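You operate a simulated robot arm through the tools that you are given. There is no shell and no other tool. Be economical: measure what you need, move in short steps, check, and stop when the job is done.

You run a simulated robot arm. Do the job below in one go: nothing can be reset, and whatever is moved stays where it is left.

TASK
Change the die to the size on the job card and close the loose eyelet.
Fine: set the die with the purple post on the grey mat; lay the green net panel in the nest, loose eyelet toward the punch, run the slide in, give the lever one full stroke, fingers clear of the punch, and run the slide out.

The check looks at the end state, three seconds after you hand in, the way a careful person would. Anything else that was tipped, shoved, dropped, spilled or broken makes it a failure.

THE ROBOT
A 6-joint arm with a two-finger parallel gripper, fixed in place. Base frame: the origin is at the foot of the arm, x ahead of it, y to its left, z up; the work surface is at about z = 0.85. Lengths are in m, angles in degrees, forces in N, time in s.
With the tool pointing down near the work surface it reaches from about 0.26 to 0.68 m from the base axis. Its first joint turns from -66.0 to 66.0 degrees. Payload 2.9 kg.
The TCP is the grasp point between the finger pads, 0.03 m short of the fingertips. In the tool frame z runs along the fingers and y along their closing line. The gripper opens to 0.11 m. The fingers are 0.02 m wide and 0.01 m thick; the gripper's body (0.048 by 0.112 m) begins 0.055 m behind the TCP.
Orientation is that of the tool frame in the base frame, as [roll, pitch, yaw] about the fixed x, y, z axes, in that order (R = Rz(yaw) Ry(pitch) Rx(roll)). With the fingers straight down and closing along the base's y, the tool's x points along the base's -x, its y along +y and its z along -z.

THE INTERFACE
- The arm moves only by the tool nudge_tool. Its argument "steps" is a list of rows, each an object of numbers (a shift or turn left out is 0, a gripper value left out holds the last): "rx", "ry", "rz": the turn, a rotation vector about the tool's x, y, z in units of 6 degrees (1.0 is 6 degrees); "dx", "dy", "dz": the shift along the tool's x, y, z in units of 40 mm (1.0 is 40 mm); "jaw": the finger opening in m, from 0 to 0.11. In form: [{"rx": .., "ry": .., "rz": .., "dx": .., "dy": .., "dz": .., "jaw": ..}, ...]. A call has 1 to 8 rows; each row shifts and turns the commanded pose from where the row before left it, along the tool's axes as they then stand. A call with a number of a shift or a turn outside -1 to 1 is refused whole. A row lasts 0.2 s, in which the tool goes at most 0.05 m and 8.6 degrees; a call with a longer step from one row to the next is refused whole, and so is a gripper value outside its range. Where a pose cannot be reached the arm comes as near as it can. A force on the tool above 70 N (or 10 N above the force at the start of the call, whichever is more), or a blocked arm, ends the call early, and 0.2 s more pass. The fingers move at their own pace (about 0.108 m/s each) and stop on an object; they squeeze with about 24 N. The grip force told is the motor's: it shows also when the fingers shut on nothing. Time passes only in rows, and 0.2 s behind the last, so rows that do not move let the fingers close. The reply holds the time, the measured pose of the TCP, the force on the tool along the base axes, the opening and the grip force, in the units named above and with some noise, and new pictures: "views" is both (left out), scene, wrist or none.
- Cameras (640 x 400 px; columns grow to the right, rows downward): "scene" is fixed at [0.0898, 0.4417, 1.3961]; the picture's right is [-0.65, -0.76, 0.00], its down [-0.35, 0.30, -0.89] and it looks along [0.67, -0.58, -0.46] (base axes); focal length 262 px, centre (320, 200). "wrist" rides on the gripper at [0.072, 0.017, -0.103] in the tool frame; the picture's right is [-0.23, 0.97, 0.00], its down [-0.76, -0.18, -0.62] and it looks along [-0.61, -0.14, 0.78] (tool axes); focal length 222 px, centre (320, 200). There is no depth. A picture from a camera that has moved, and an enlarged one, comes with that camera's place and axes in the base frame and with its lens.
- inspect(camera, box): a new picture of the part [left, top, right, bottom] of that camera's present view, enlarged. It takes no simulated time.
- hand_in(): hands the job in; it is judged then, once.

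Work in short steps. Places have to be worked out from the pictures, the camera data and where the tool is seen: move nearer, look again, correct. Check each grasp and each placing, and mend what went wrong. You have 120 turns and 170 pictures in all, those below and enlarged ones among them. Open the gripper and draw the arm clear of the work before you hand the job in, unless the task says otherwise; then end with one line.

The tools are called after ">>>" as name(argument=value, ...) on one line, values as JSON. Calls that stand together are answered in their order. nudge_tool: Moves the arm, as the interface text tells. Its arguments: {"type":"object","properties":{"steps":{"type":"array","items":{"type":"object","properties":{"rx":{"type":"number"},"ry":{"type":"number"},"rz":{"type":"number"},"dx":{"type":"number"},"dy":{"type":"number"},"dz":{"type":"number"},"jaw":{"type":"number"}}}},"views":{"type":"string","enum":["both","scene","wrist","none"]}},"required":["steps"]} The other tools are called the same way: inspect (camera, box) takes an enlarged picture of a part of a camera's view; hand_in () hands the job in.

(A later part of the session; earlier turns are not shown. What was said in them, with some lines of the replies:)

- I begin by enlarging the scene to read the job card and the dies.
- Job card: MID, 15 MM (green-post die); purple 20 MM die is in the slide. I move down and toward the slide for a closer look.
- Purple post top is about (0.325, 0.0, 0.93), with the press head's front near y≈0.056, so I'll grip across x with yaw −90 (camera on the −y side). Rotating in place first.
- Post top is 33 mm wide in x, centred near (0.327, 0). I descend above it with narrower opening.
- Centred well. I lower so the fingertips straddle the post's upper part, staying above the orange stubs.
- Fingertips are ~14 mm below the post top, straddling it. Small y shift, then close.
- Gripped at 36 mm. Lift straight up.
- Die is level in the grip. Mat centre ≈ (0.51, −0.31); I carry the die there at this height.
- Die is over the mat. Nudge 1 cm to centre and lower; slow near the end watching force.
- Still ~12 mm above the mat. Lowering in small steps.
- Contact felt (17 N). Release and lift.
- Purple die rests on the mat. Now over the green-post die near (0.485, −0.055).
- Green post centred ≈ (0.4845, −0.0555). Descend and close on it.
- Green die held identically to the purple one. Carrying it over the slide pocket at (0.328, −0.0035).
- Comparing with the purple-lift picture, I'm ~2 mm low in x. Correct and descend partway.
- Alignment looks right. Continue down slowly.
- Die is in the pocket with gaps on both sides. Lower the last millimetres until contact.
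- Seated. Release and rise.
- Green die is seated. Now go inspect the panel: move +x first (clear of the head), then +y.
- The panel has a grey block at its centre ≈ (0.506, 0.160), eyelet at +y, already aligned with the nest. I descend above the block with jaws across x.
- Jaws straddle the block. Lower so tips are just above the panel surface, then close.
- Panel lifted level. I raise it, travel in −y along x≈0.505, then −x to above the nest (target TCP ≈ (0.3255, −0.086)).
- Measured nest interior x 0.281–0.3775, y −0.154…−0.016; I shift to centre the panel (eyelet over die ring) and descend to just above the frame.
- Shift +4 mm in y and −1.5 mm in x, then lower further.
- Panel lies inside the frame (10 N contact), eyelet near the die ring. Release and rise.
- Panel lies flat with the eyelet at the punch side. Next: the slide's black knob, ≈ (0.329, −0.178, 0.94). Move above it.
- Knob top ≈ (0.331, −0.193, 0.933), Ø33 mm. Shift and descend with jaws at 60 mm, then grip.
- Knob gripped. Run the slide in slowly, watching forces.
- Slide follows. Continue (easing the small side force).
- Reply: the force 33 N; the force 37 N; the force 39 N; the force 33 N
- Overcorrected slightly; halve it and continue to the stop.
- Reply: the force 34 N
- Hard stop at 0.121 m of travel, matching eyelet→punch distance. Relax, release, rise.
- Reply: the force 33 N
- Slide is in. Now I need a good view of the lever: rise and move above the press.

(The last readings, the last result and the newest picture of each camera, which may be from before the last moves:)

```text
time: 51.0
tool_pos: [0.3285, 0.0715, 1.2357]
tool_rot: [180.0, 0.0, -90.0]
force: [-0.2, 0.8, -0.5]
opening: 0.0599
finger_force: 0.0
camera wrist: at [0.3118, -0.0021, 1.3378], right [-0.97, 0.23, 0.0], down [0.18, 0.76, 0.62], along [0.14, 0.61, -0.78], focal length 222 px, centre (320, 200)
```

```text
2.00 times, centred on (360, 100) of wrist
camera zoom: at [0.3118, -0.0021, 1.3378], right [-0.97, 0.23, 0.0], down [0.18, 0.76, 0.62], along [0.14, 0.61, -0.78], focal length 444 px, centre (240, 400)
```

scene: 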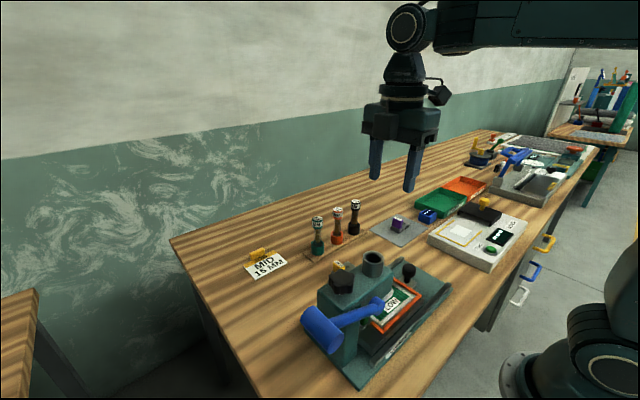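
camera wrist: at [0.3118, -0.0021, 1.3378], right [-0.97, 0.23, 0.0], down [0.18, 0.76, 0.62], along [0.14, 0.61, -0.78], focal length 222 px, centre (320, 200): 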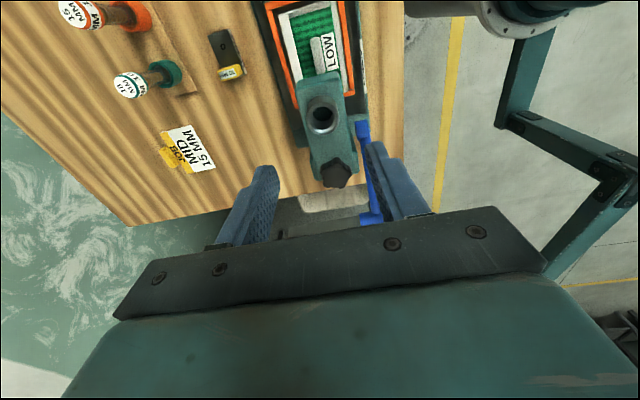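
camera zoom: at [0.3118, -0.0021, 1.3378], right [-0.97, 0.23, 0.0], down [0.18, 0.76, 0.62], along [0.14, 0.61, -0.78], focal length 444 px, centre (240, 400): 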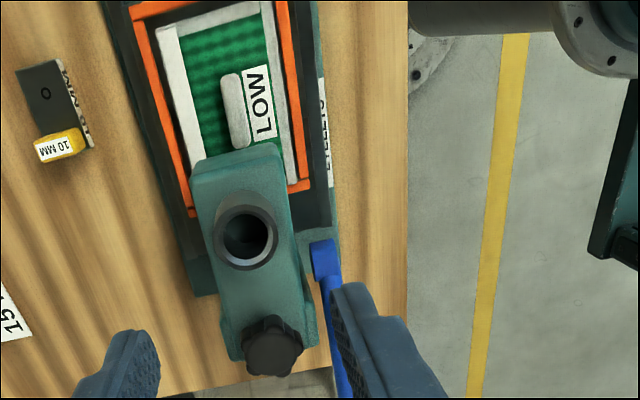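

Handle of the blue lever estimated near (0.285, 0.265, 1.05), axis along x, pivot near y≈0.12. I'll rotate to yaw 180 (jaws along y) and view it closer.

>>> nudge_tool(steps=[{"rz": 1}, {"rz": 1}, {"rz": 1}, {"rz": 1}, {"rz": 1}, {"rz": 1}, {"rz": 1}, {"rz": 1}], views="none")

>>> nudge_tool(steps=[{"rz": 1}, {"rz": 1}, {"rz": 1}, {"rz": 1}, {"rz": 1}, {"rz": 1}, {"rz": 1}], views="none")

>>> nudge_tool(steps=[{"dy": 0.9}, {"dy": 0.9}, {"dy": 0.9}, {"dy": 0.9}, {"dy": 0.7}], views="both")

>>> inspect(camera="wrist", box=[160, 0, 440, 200])

```text
time: 52.8
tool_pos: [0.3294, 0.0722, 1.2381]
tool_rot: [-180.0, -0.1, -138.1]
force: [-0.2, 0.6, -0.9]
opening: 0.0602
finger_force: 0.0
```

```text
time: 54.4
tool_pos: [0.3301, 0.0715, 1.2367]
tool_rot: [179.9, 0.0, 179.9]
force: [-0.2, -0.3, 0.1]
opening: 0.0601
finger_force: 0.0
```

```text
time: 55.6
tool_pos: [0.3304, 0.2448, 1.2406]
tool_rot: [179.9, 0.0, -179.9]
force: [-0.4, -0.3, 0.0]
opening: 0.06
finger_force: 0.1
camera wrist: at [0.2576, 0.2614, 1.3433], right [0.23, 0.97, 0.0], down [0.76, -0.18, 0.62], along [0.61, -0.14, -0.78], focal length 222 px, centre (320, 200)
```

scene: 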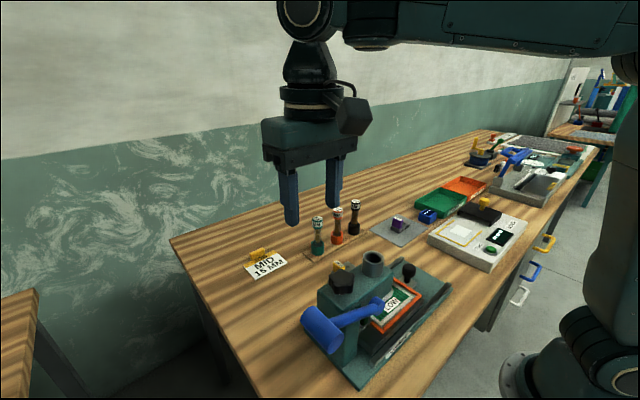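
wrist: 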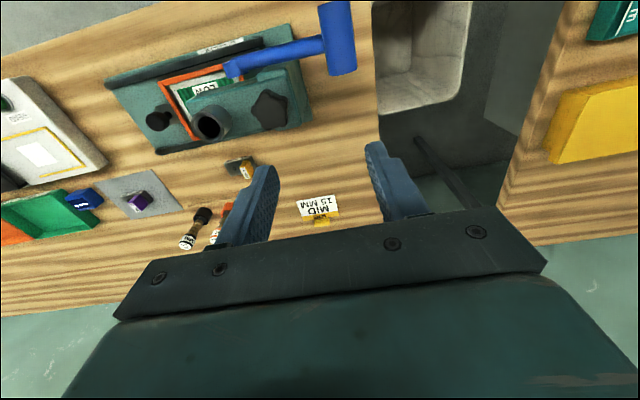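

```text
2.00 times, centred on (300, 100) of wrist
camera zoom: at [0.2576, 0.2614, 1.3433], right [0.23, 0.97, 0.0], down [0.76, -0.18, 0.62], along [0.61, -0.14, -0.78], focal length 444 px, centre (360, 400)
```

zoom: 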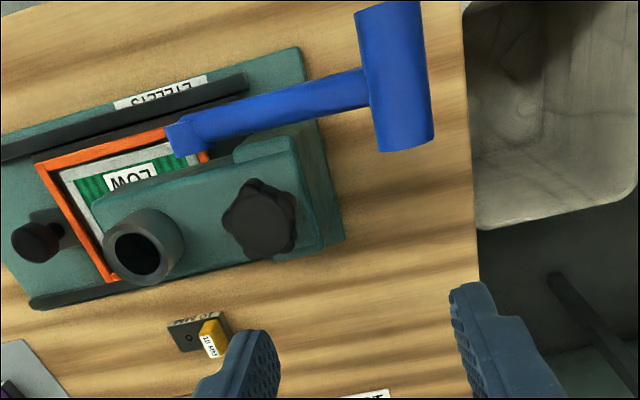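

Handle centre ≈ (0.274, 0.278, 1.065), spanning x 0.245–0.307; the arm joins mid-handle from −y. I'll grip its outer (−x) end at x≈0.252.

>>> nudge_tool(steps=[{"dx": 0.65, "dy": 0.28, "dz": 0.5, "jaw": 0.075}, {"dx": 0.65, "dy": 0.28, "dz": 0.6}, {"dx": 0.65, "dy": 0.27, "dz": 0.6}, {"dz": 0.7}, {}], views="both")

>>> inspect(camera="wrist", box=[180, 0, 460, 220])

>>> inspect(camera="scene", box=[240, 200, 420, 370])

```text
time: 56.8
tool_pos: [0.2525, 0.2755, 1.1447]
tool_rot: [-180.0, 0.1, 179.9]
force: [0.2, 0.4, 0.0]
opening: 0.0749
finger_force: 0.0
camera wrist: at [0.1804, 0.2917, 1.2469], right [0.23, 0.97, 0.0], down [0.76, -0.18, 0.62], along [0.61, -0.14, -0.78], focal length 222 px, centre (320, 200)
```

scene: 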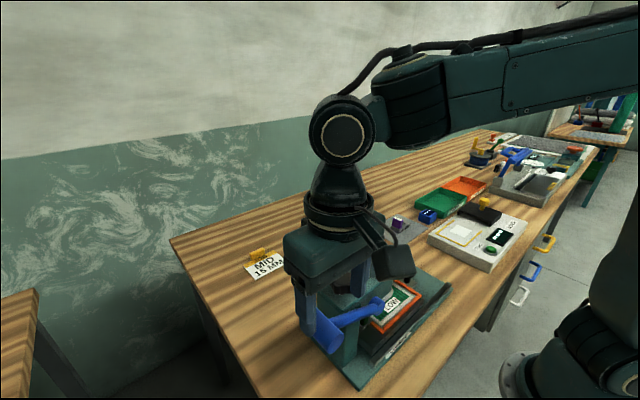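
wrist: 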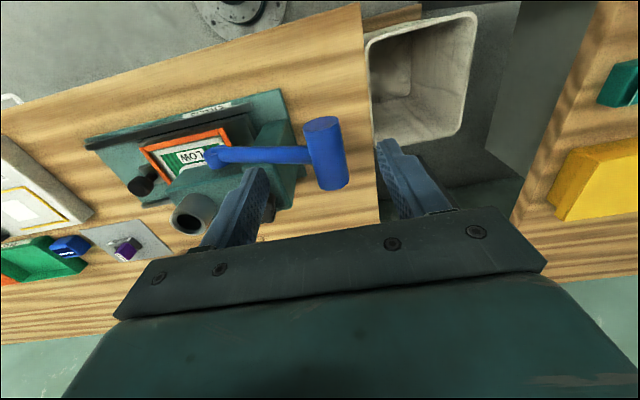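

```text
1.82 times, centred on (320, 110) of wrist
camera zoom: at [0.1804, 0.2917, 1.2469], right [0.23, 0.97, 0.0], down [0.76, -0.18, 0.62], along [0.61, -0.14, -0.78], focal length 404 px, centre (320, 364)
```

zoom: 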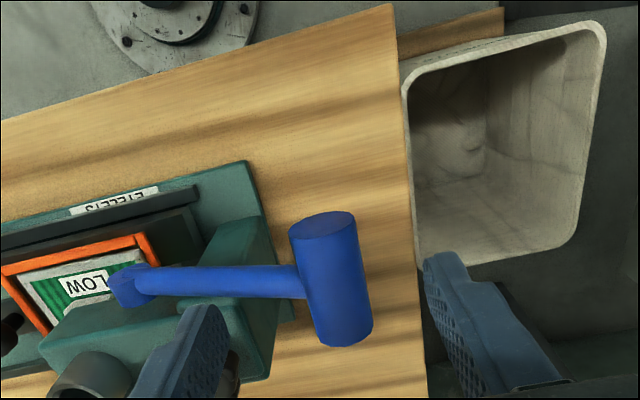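

```text
2.35 times, centred on (330, 285) of scene
camera zoom: at [0.0898, 0.4417, 1.3961], right [-0.65, -0.76, 0.0], down [-0.35, 0.3, -0.89], along [0.67, -0.58, -0.46], focal length 617 px, centre (296, 0)
```

zoom: 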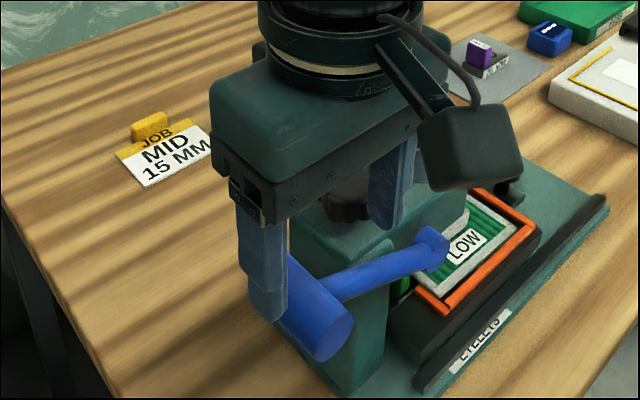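

End face of handle at (0.245, 0.2785, 1.0625); pivot ≈ (y 0.147, z 1.015). Descend around the handle end and check before gripping.

>>> nudge_tool(steps=[{"dx": 0.06, "dy": 0.08, "dz": 0.5}, {"dz": 0.8}, {"dz": 0.8}, {}], views="none")

>>> inspect(camera="wrist", box=[180, 0, 460, 220])

>>> inspect(camera="scene", box=[260, 240, 400, 370])

```text
time: 57.8
tool_pos: [0.2506, 0.2804, 1.0582]
tool_rot: [179.9, 0.0, -180.0]
force: [0.4, -0.3, -1.1]
opening: 0.0749
finger_force: 0.1
```

```text
1.82 times, centred on (320, 110) of wrist
camera zoom: at [0.178, 0.2968, 1.1605], right [0.23, 0.97, 0.0], down [0.76, -0.18, 0.62], along [0.61, -0.14, -0.78], focal length 404 px, centre (320, 364)
```

zoom: 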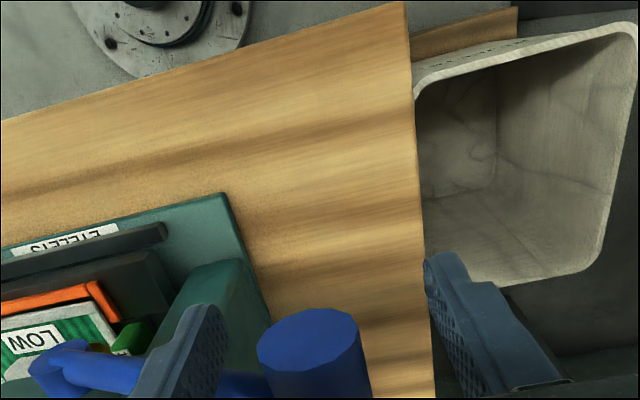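

```text
3.08 times, centred on (330, 305) of scene
camera zoom: at [0.0898, 0.4417, 1.3961], right [-0.65, -0.76, 0.0], down [-0.35, 0.3, -0.89], along [0.67, -0.58, -0.46], focal length 807 px, centre (289, -123)
```

zoom: 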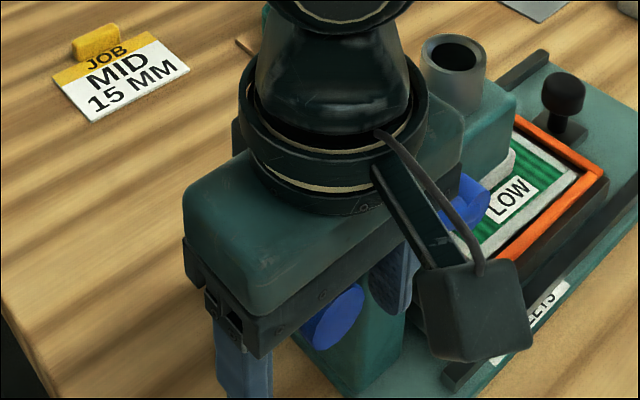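

Handle end lies between the fingers, arm clear. Close on it.

>>> nudge_tool(steps=[{"dy": -0.04}, {"jaw": 0.02}, {}, {}], views="wrist")

```text
time: 58.8
tool_pos: [0.2508, 0.2773, 1.0575]
tool_rot: [-179.8, -0.1, 180.0]
force: [1.6, -15.5, -5.8]
opening: 0.0314
finger_force: 45.4
camera wrist: at [0.1784, 0.2945, 1.1602], right [0.23, 0.97, 0.0], down [0.76, -0.18, 0.62], along [0.61, -0.14, -0.78], focal length 222 px, centre (320, 200)
```

wrist: 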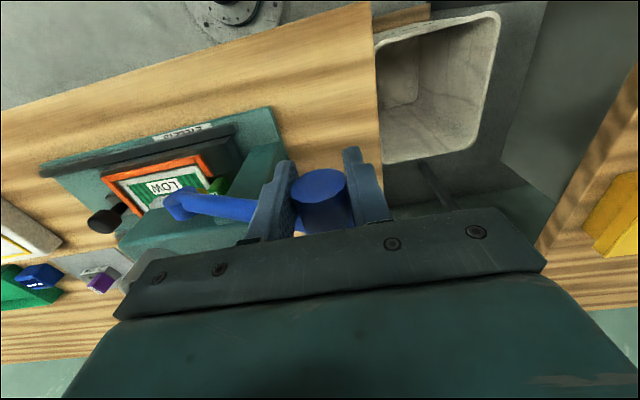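

Gripped (31 mm). Swing the lever down along its arc, in stages.

>>> nudge_tool(steps=[{"dy": 0.09, "dz": 0.3}, {"dy": 0.07, "dz": 0.3}], views="none")

>>> nudge_tool(steps=[{"dy": 0.04, "dz": 0.3}, {"dy": 0.01, "dz": 0.3}], views="scene")

```text
time: 59.4
tool_pos: [0.2503, 0.2862, 1.0358]
tool_rot: [179.8, 0.2, -179.8]
force: [0.2, -1.4, 5.2]
opening: 0.0317
finger_force: 45.0
```

```text
time: 60.0
tool_pos: [0.2501, 0.2886, 1.0115]
tool_rot: [179.4, 0.3, -179.8]
force: [4.7, 22.7, 7.7]
opening: 0.0318
finger_force: 45.4
```

scene: 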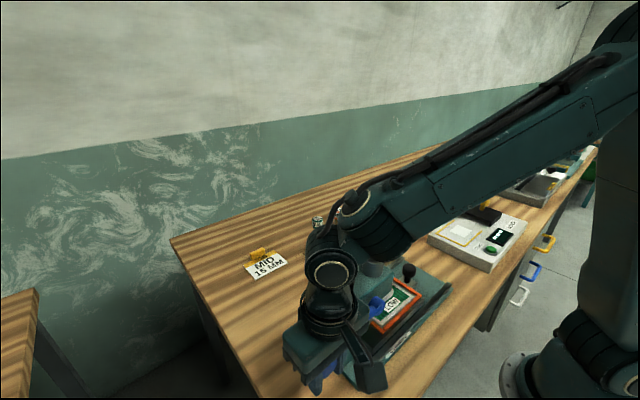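

>>> nudge_tool(steps=[{"dy": 0.05, "dz": 0.3}, {"dy": -0.02, "dz": 0.3}], views="none")

>>> nudge_tool(steps=[{"dy": -0.03, "dz": 0.3}, {"dy": -0.05, "dz": 0.3}], views="wrist")

```text
time: 60.6
tool_pos: [0.2503, 0.2896, 0.986]
tool_rot: [179.7, 0.1, -179.9]
force: [2.2, 24.1, 5.8]
opening: 0.0315
finger_force: 45.3
```

```text
time: 61.2
tool_pos: [0.2497, 0.2869, 0.9621]
tool_rot: [179.9, 0.1, -179.9]
force: [2.0, 23.2, 3.3]
opening: 0.0316
finger_force: 45.2
camera wrist: at [0.178, 0.3038, 1.0644], right [0.23, 0.97, 0.0], down [0.76, -0.18, 0.62], along [0.61, -0.14, -0.78], focal length 222 px, centre (320, 200)
```

wrist: 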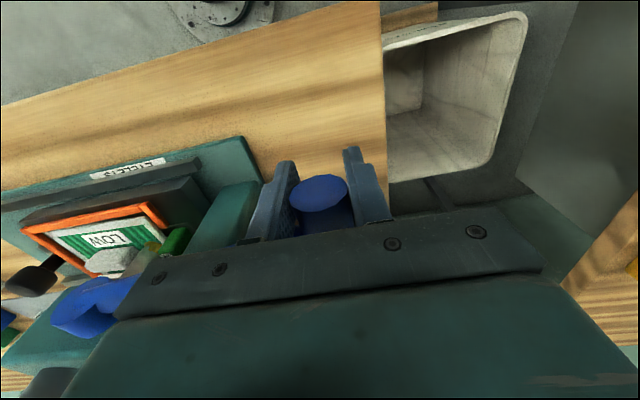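

Handle follows; refit pivot ≈ (y 0.112, z 0.997), r≈0.178. Continue down the arc.

>>> nudge_tool(steps=[{"dy": 0.0, "dz": 0.2}, {"dy": -0.04, "dz": 0.2}], views="none")

>>> nudge_tool(steps=[{"dy": -0.06, "dz": 0.2}, {"dy": -0.06, "dz": 0.2}], views="none")

```text
time: 61.8
tool_pos: [0.2498, 0.2839, 0.9467]
tool_rot: [179.9, 0.1, -179.9]
force: [-6.0, 16.0, 22.6]
opening: 0.0318
finger_force: 44.5
```

```text
time: 62.4
tool_pos: [0.2497, 0.2794, 0.9315]
tool_rot: [179.8, 0.2, -180.0]
force: [6.8, 23.1, 7.8]
opening: 0.0318
finger_force: 44.9
```

>>> nudge_tool(steps=[{"dy": -0.06, "dz": 0.18}, {"dy": -0.07, "dz": 0.18}], views="wrist")

>>> inspect(camera="scene", box=[260, 240, 440, 390])

```text
time: 63.0
tool_pos: [0.2515, 0.2795, 0.9236]
tool_rot: [178.9, 0.6, -179.6]
force: [-7.0, 5.2, 13.0]
opening: 0.0318
finger_force: 45.7
stopped in row 2: the force on the tool passed its limit (the readings are from after the stop); the commanded pose is now the measured one
camera wrist: at [0.1781, 0.2942, 1.0241], right [0.22, 0.98, 0.02], down [0.76, -0.18, 0.63], along [0.62, -0.12, -0.78], focal length 222 px, centre (320, 200)
```

wrist: 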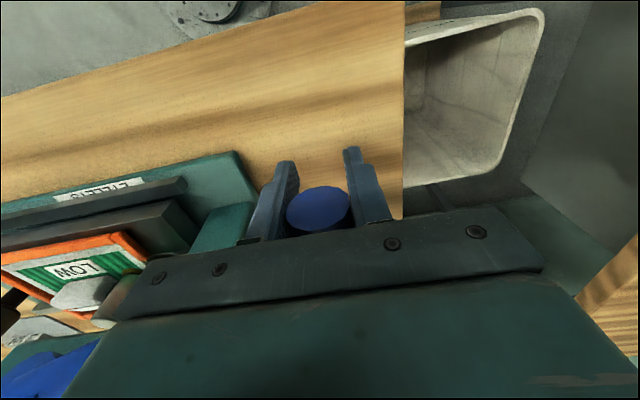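

```text
2.67 times, centred on (350, 315) of scene
camera zoom: at [0.0895, 0.4417, 1.3961], right [-0.65, -0.76, 0.0], down [-0.35, 0.3, -0.89], along [0.67, -0.58, -0.46], focal length 700 px, centre (240, -107)
```

zoom: 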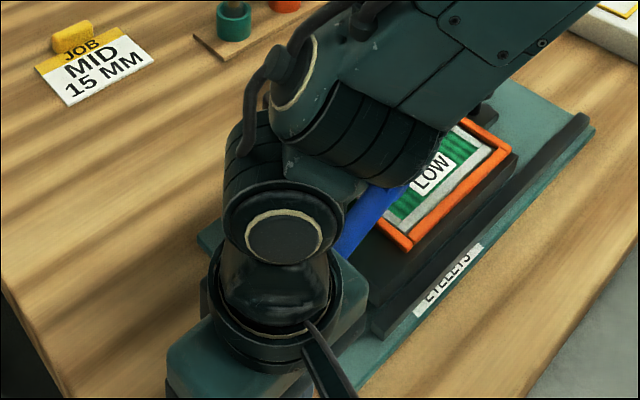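

Hard resistance at ~−20° (≈41° of swing); the handle slid slightly up in the grip. Push once more gently to verify it's the end stop.

>>> nudge_tool(steps=[{"dz": 0.1, "dy": -0.03}, {"dz": 0.1, "dy": -0.03}], views="wrist")

```text
time: 63.5
tool_pos: [0.2515, 0.2798, 0.9217]
tool_rot: [178.7, 0.7, -179.4]
force: [-9.7, 0.8, 20.1]
opening: 0.0314
finger_force: 45.4
stopped in row 2: the force on the tool passed its limit (the readings are from after the stop); the commanded pose is now the measured one
camera wrist: at [0.1779, 0.2937, 1.0239], right [0.22, 0.98, 0.02], down [0.76, -0.18, 0.63], along [0.62, -0.12, -0.78], focal length 222 px, centre (320, 200)
```

wrist: 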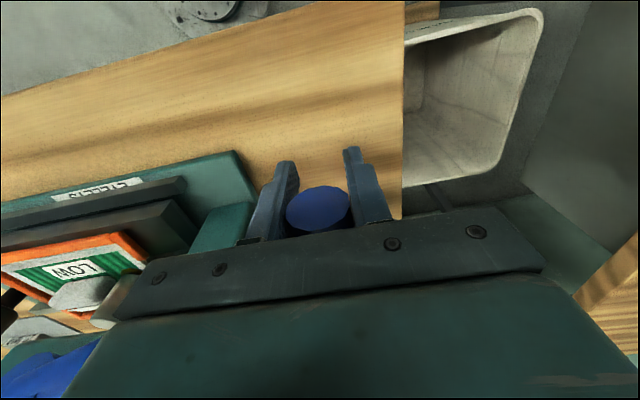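

Solid stop at 70 N with no further travel: full stroke reached. Now bring the lever back up along the arc while holding it.

>>> nudge_tool(steps=[{"dz": -0.25, "dy": 0.06}, {"dz": -0.25, "dy": 0.06}, {"dz": -0.25, "dy": 0.04}, {"dz": -0.25, "dy": 0.03}], views="wrist")

```text
time: 64.5
tool_pos: [0.2507, 0.2882, 0.9635]
tool_rot: [178.4, 0.9, -179.3]
force: [-4.0, 19.9, 0.3]
opening: 0.0317
finger_force: 45.3
camera wrist: at [0.1779, 0.303, 1.0656], right [0.21, 0.98, 0.03], down [0.75, -0.18, 0.63], along [0.62, -0.11, -0.78], focal length 222 px, centre (320, 200)
```

wrist: 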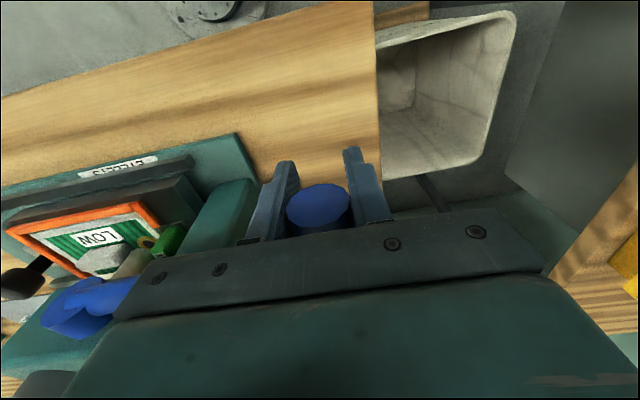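

>>> inspect(camera="wrist", box=[40, 190, 240, 310])

>>> nudge_tool(steps=[{"dz": -0.25, "dy": 0.03}, {"dz": -0.25, "dy": 0.01}, {"dz": -0.25, "dy": -0.01}, {"dz": -0.25, "dy": -0.03}], views="none")

>>> inspect(camera="wrist", box=[40, 150, 360, 310])

```text
3.20 times, centred on (140, 250) of wrist
camera zoom: at [0.1779, 0.303, 1.0656], right [0.21, 0.98, 0.03], down [0.75, -0.18, 0.63], along [0.62, -0.11, -0.78], focal length 711 px, centre (896, 40)
```

zoom: 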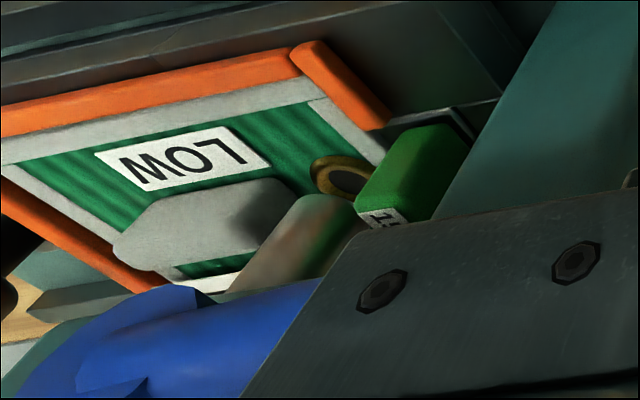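

```text
time: 65.5
tool_pos: [0.2513, 0.2893, 1.0027]
tool_rot: [178.5, 1.1, -179.6]
force: [7.4, 20.7, 4.9]
opening: 0.0317
finger_force: 45.2
```

```text
2.00 times, centred on (200, 230) of wrist
camera zoom: at [0.1771, 0.3025, 1.1036], right [0.22, 0.98, 0.03], down [0.75, -0.19, 0.63], along [0.62, -0.11, -0.77], focal length 444 px, centre (560, 140)
```

zoom: 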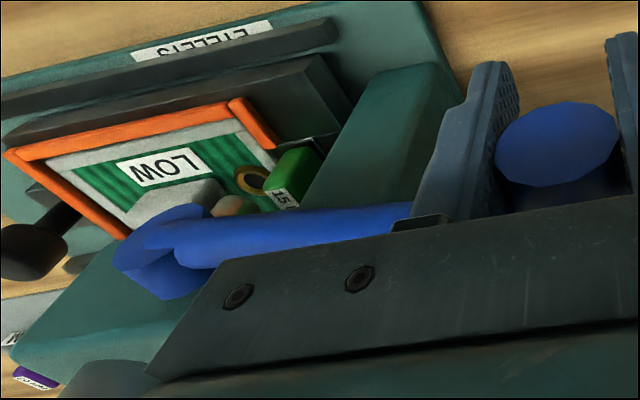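

The eyelet is now a flat brass ring — closed — and the punch is rising. Continue raising the lever to its rest position.

>>> nudge_tool(steps=[{"dz": -0.25, "dy": -0.03}, {"dz": -0.25, "dy": -0.05}, {"dz": -0.25, "dy": -0.07}, {"dz": -0.2, "dy": -0.08}], views="wrist")

```text
time: 66.5
tool_pos: [0.2509, 0.2794, 1.0402]
tool_rot: [178.1, 1.1, -179.2]
force: [2.6, 36.4, 11.6]
opening: 0.0316
finger_force: 45.5
camera wrist: at [0.1767, 0.2928, 1.1412], right [0.21, 0.98, 0.04], down [0.75, -0.19, 0.63], along [0.62, -0.11, -0.77], focal length 222 px, centre (320, 200)
```

wrist: 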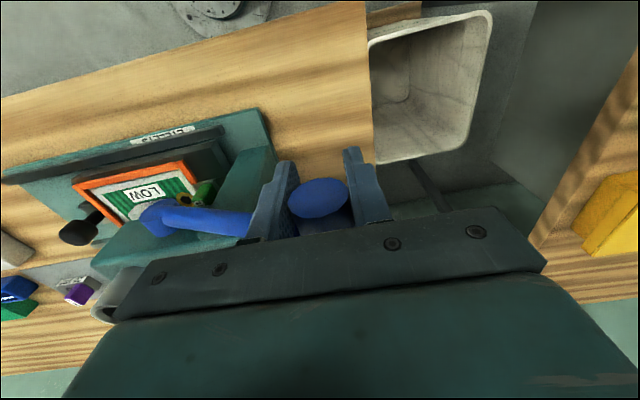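

>>> nudge_tool(steps=[{"dz": -0.1, "dy": 0.04}, {"dz": -0.1, "dy": -0.02}, {"dz": -0.08, "dy": -0.02}], views="none")

>>> nudge_tool(steps=[{"jaw": 0.07}, {}, {}], views="wrist")

```text
time: 67.3
tool_pos: [0.2528, 0.2758, 1.0487]
tool_rot: [178.9, 0.8, -179.5]
force: [4.6, 31.3, -23.7]
opening: 0.0316
finger_force: 45.1
```

```text
time: 68.1
tool_pos: [0.2503, 0.2749, 1.0494]
tool_rot: [178.8, 0.7, -179.4]
force: [0.1, 0.4, -0.1]
opening: 0.0697
finger_force: 0.0
camera wrist: at [0.1768, 0.2895, 1.1514], right [0.22, 0.98, 0.02], down [0.76, -0.18, 0.63], along [0.62, -0.12, -0.78], focal length 222 px, centre (320, 200)
```

wrist: 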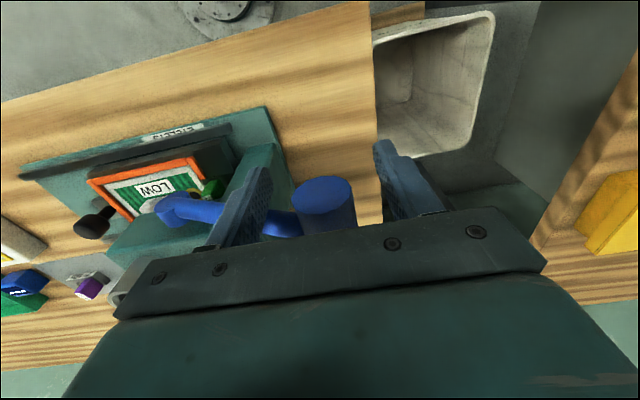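

Lever is back at its top stop and released. Rise clear, correcting the small tilt.

>>> nudge_tool(steps=[{"dz": -0.5}, {"dz": -0.9}, {"dz": -0.9}, {"dz": -0.9}, {"dz": -0.9, "rx": 0.2, "ry": 0.12}, {}], views="both")

>>> inspect(camera="scene", box=[280, 230, 440, 390])

```text
time: 69.5
tool_pos: [0.2464, 0.2717, 1.2168]
tool_rot: [-180.0, 0.0, -179.4]
force: [-0.3, -0.2, -0.2]
opening: 0.0699
finger_force: 0.1
camera wrist: at [0.174, 0.2881, 1.3191], right [0.22, 0.98, 0.0], down [0.76, -0.17, 0.62], along [0.61, -0.13, -0.78], focal length 222 px, centre (320, 200)
```

scene: 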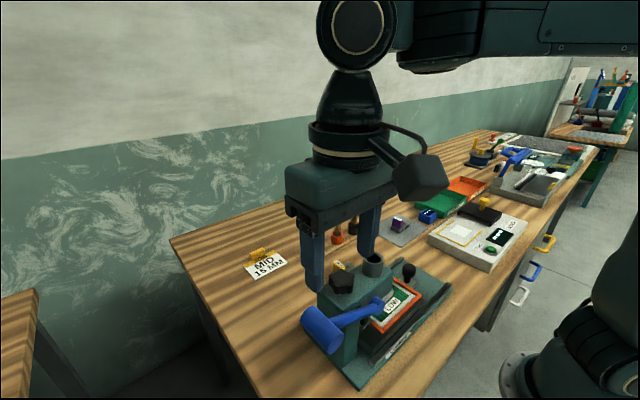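
wrist: 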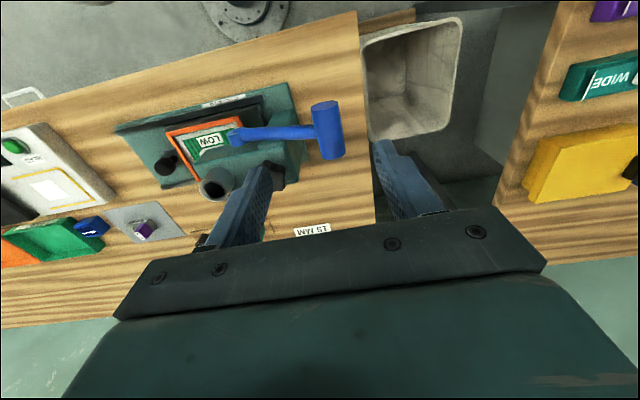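

```text
2.50 times, centred on (360, 310) of scene
camera zoom: at [0.0898, 0.4417, 1.3961], right [-0.65, -0.76, 0.0], down [-0.35, 0.3, -0.89], along [0.67, -0.58, -0.46], focal length 656 px, centre (220, -75)
```

zoom: 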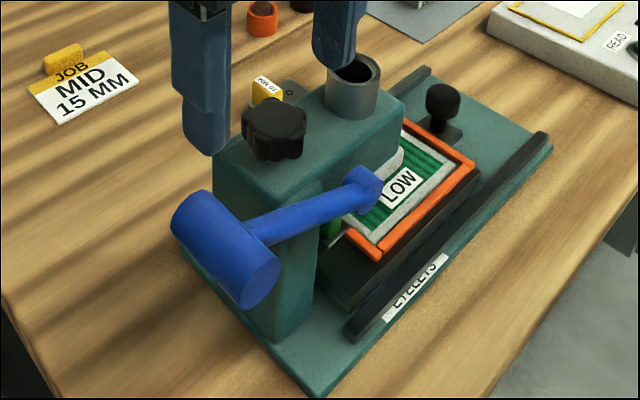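

Lever at rest as before. Now go back to the slide knob (≈(0.330, −0.071)) and turn the tool to yaw −90.

>>> nudge_tool(steps=[{"dx": -0.4, "dy": -1}, {"dx": -0.4, "dy": -1}, {"dx": -0.4, "dy": -1}, {"dx": -0.4, "dy": -1}, {"dx": -0.4, "dy": -1}, {"dy": -1}, {"dy": -1}, {"dy": -1}], views="none")

>>> nudge_tool(steps=[{"rz": -1, "dy": -0.5}, {"rz": -1}, {"rz": -1}, {"rz": -1}, {"rz": -1}, {"rz": -1}, {"rz": -1}, {"rz": -1}], views="none")

>>> nudge_tool(steps=[{"rz": -1}, {"rz": -1}, {"rz": -1}, {"rz": -1}, {"rz": -1}, {"rz": -1}, {"rz": -1}], views="none")

```text
time: 71.3
tool_pos: [0.329, -0.0497, 1.213]
tool_rot: [179.9, 0.1, -179.4]
force: [-0.6, -0.8, -0.9]
opening: 0.0699
finger_force: 0.1
```

```text
time: 73.1
tool_pos: [0.3317, -0.0676, 1.2128]
tool_rot: [-180.0, 0.1, -131.4]
force: [-0.6, -0.4, -0.5]
opening: 0.07
finger_force: 0.1
```

```text
time: 74.7
tool_pos: [0.3313, -0.068, 1.2134]
tool_rot: [-180.0, 0.0, -89.3]
force: [-0.4, 0.6, -0.4]
opening: 0.07
finger_force: 0.0
```

Descend toward the knob, pausing above it to check.

>>> nudge_tool(steps=[{"dz": 1, "dx": 0.07, "rz": -0.1}, {"dz": 1}, {"dz": 1}, {"dz": 1}, {"dz": 1}, {"dz": 0.9}, {}], views="none")

>>> inspect(camera="wrist", box=[200, 40, 440, 220])

>>> inspect(camera="scene", box=[350, 230, 450, 300])

```text
time: 76.3
tool_pos: [0.3327, -0.0688, 0.9777]
tool_rot: [-179.9, 0.1, -88.9]
force: [-0.6, -0.8, -0.1]
opening: 0.0701
finger_force: 0.0
```

```text
2.22 times, centred on (320, 130) of wrist
camera zoom: at [0.3178, -0.1413, 1.0807], right [-0.98, 0.21, 0.0], down [0.16, 0.76, 0.62], along [0.13, 0.61, -0.78], focal length 494 px, centre (320, 356)
```

zoom: 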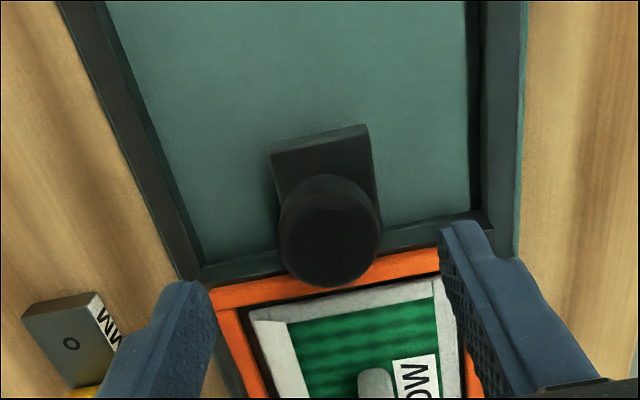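

```text
5.71 times, centred on (400, 265) of scene
camera zoom: at [0.0898, 0.4417, 1.3961], right [-0.65, -0.76, 0.0], down [-0.35, 0.3, -0.89], along [0.67, -0.58, -0.46], focal length 1499 px, centre (-137, -171)
```

zoom: 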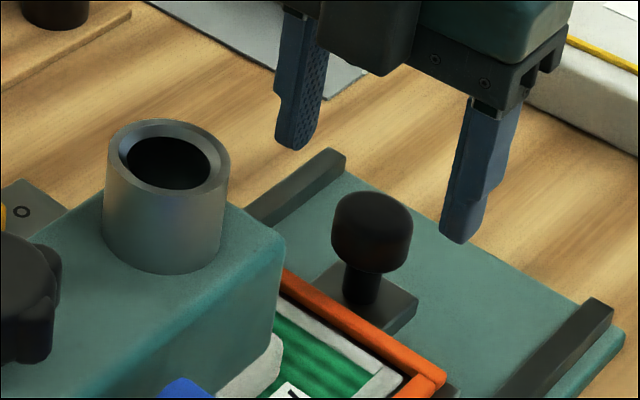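

>>> nudge_tool(steps=[{"dx": 0.07, "dy": 0.07, "rz": 0.18, "jaw": 0.06}, {"dz": 0.6}, {"dz": 0.45}, {"jaw": 0.02}, {}, {}], views="none")

>>> inspect(camera="scene", box=[350, 230, 450, 300])

```text
time: 77.7
tool_pos: [0.3312, -0.0706, 0.9373]
tool_rot: [180.0, 0.1, -89.9]
force: [-9.3, 0.5, 1.7]
opening: 0.0337
finger_force: 44.6
```

```text
5.71 times, centred on (400, 265) of scene
camera zoom: at [0.0896, 0.4417, 1.3961], right [-0.65, -0.76, 0.0], down [-0.35, 0.3, -0.89], along [0.67, -0.58, -0.46], focal length 1499 px, centre (-137, -171)
```

zoom: 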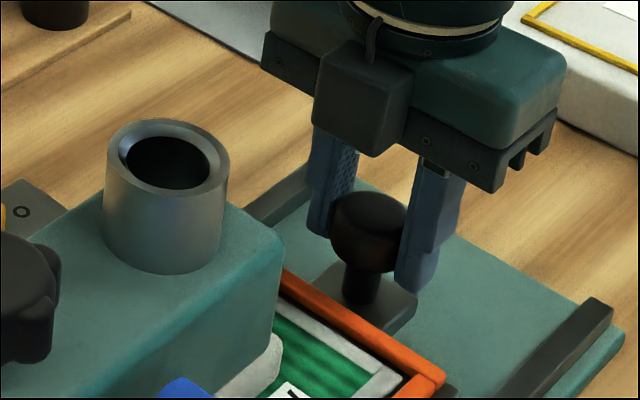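

Knob gripped; pull the slide out gently.

>>> nudge_tool(steps=[{"dx": 0.2, "dy": 0.015}, {"dx": 0.25}, {"dx": 0.25}, {"dx": 0.25}, {"dx": 0.25}, {"dx": 0.25}], views="none")

>>> nudge_tool(steps=[{"dx": 0.25}, {"dx": 0.25}, {"dx": 0.25}, {"dx": 0.25}, {"dx": 0.25}], views="none")

>>> inspect(camera="scene", box=[340, 220, 460, 310])

```text
time: 79.1
tool_pos: [0.3304, -0.1311, 0.9371]
tool_rot: [180.0, -0.1, -90.0]
force: [-10.9, -0.2, 33.2]
opening: 0.034
finger_force: 45.4
```

```text
time: 80.3
tool_pos: [0.3298, -0.181, 0.9363]
tool_rot: [-180.0, 0.1, -89.9]
force: [14.9, 1.0, -29.1]
opening: 0.0336
finger_force: 45.0
```

```text
4.44 times, centred on (400, 265) of scene
camera zoom: at [0.0906, 0.4416, 1.3961], right [-0.65, -0.76, 0.0], down [-0.35, 0.3, -0.89], along [0.67, -0.58, -0.46], focal length 1166 px, centre (-36, -89)
```

zoom: 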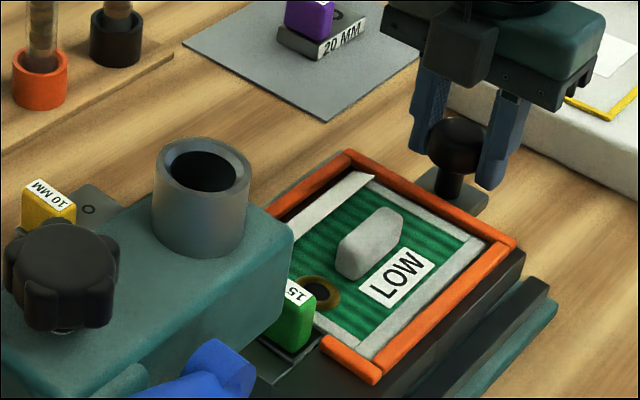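

Eyelet set flat. About 1 cm more to the out stop.

>>> nudge_tool(steps=[{"dx": 0.15}, {"dx": 0.1}, {"dx": 0.08}], views="none")

```text
time: 81.1
tool_pos: [0.3302, -0.1914, 0.9367]
tool_rot: [-179.9, 0.3, -89.5]
force: [11.5, 22.7, -5.8]
opening: 0.0339
finger_force: 44.7
```

Out stop reached (+23 N). Relax, release and rise clear.

>>> nudge_tool(steps=[{"dx": -0.06}, {}, {"jaw": 0.065}, {}, {"dz": -0.5}, {"dz": -0.9}, {"dz": -0.9}, {"dz": -0.9}], views="none")

>>> nudge_tool(steps=[{"dz": -1}, {"dz": -1}, {"dz": -1}], views="both")

>>> inspect(camera="scene", box=[340, 220, 460, 310])

>>> inspect(camera="scene", box=[220, 170, 480, 390])

```text
time: 82.9
tool_pos: [0.3301, -0.1922, 1.064]
tool_rot: [179.9, 0.1, -90.0]
force: [0.2, -0.3, 0.2]
opening: 0.065
finger_force: 0.0
```

```text
time: 83.7
tool_pos: [0.3299, -0.1918, 1.1844]
tool_rot: [-179.9, 0.1, -89.8]
force: [-0.4, -0.3, 0.0]
opening: 0.0648
finger_force: 0.1
camera wrist: at [0.3132, -0.2642, 1.2861], right [-0.97, 0.23, 0.0], down [0.18, 0.76, 0.62], along [0.14, 0.61, -0.78], focal length 222 px, centre (320, 200)
```

scene: 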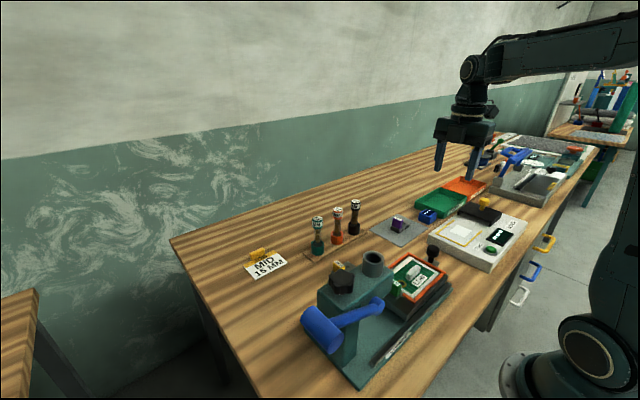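
wrist: 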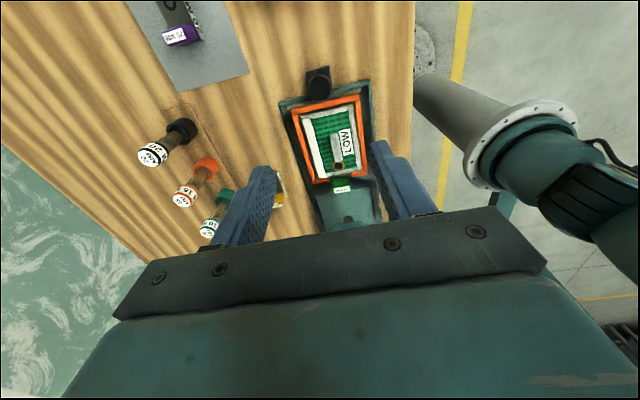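

```text
4.44 times, centred on (400, 265) of scene
camera zoom: at [0.0898, 0.4417, 1.3961], right [-0.65, -0.76, 0.0], down [-0.35, 0.3, -0.89], along [0.67, -0.58, -0.46], focal length 1166 px, centre (-36, -89)
```

zoom: 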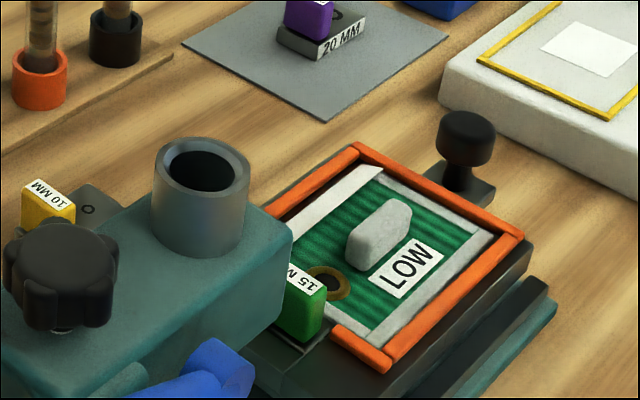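

```text
1.82 times, centred on (350, 280) of scene
camera zoom: at [0.0898, 0.4417, 1.3961], right [-0.65, -0.76, 0.0], down [-0.35, 0.3, -0.89], along [0.67, -0.58, -0.46], focal length 477 px, centre (266, 54)
```

zoom: 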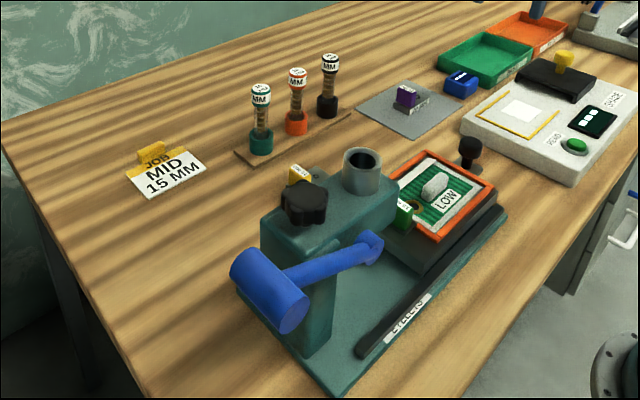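

The 15 MM die is in the slide, the purple die is on the mat, the eyelet is closed, the lever is up, the slide is out at its stop, and the gripper is open and clear. I'm handing the job in.

>>> hand_in()

```text
The job is handed in.
```

The 15 MM die is in the slide and the purple-post die is on the grey mat. The panel's eyelet was closed with one full lever stroke, the slide is run out to its stop, and the gripper is open and clear.
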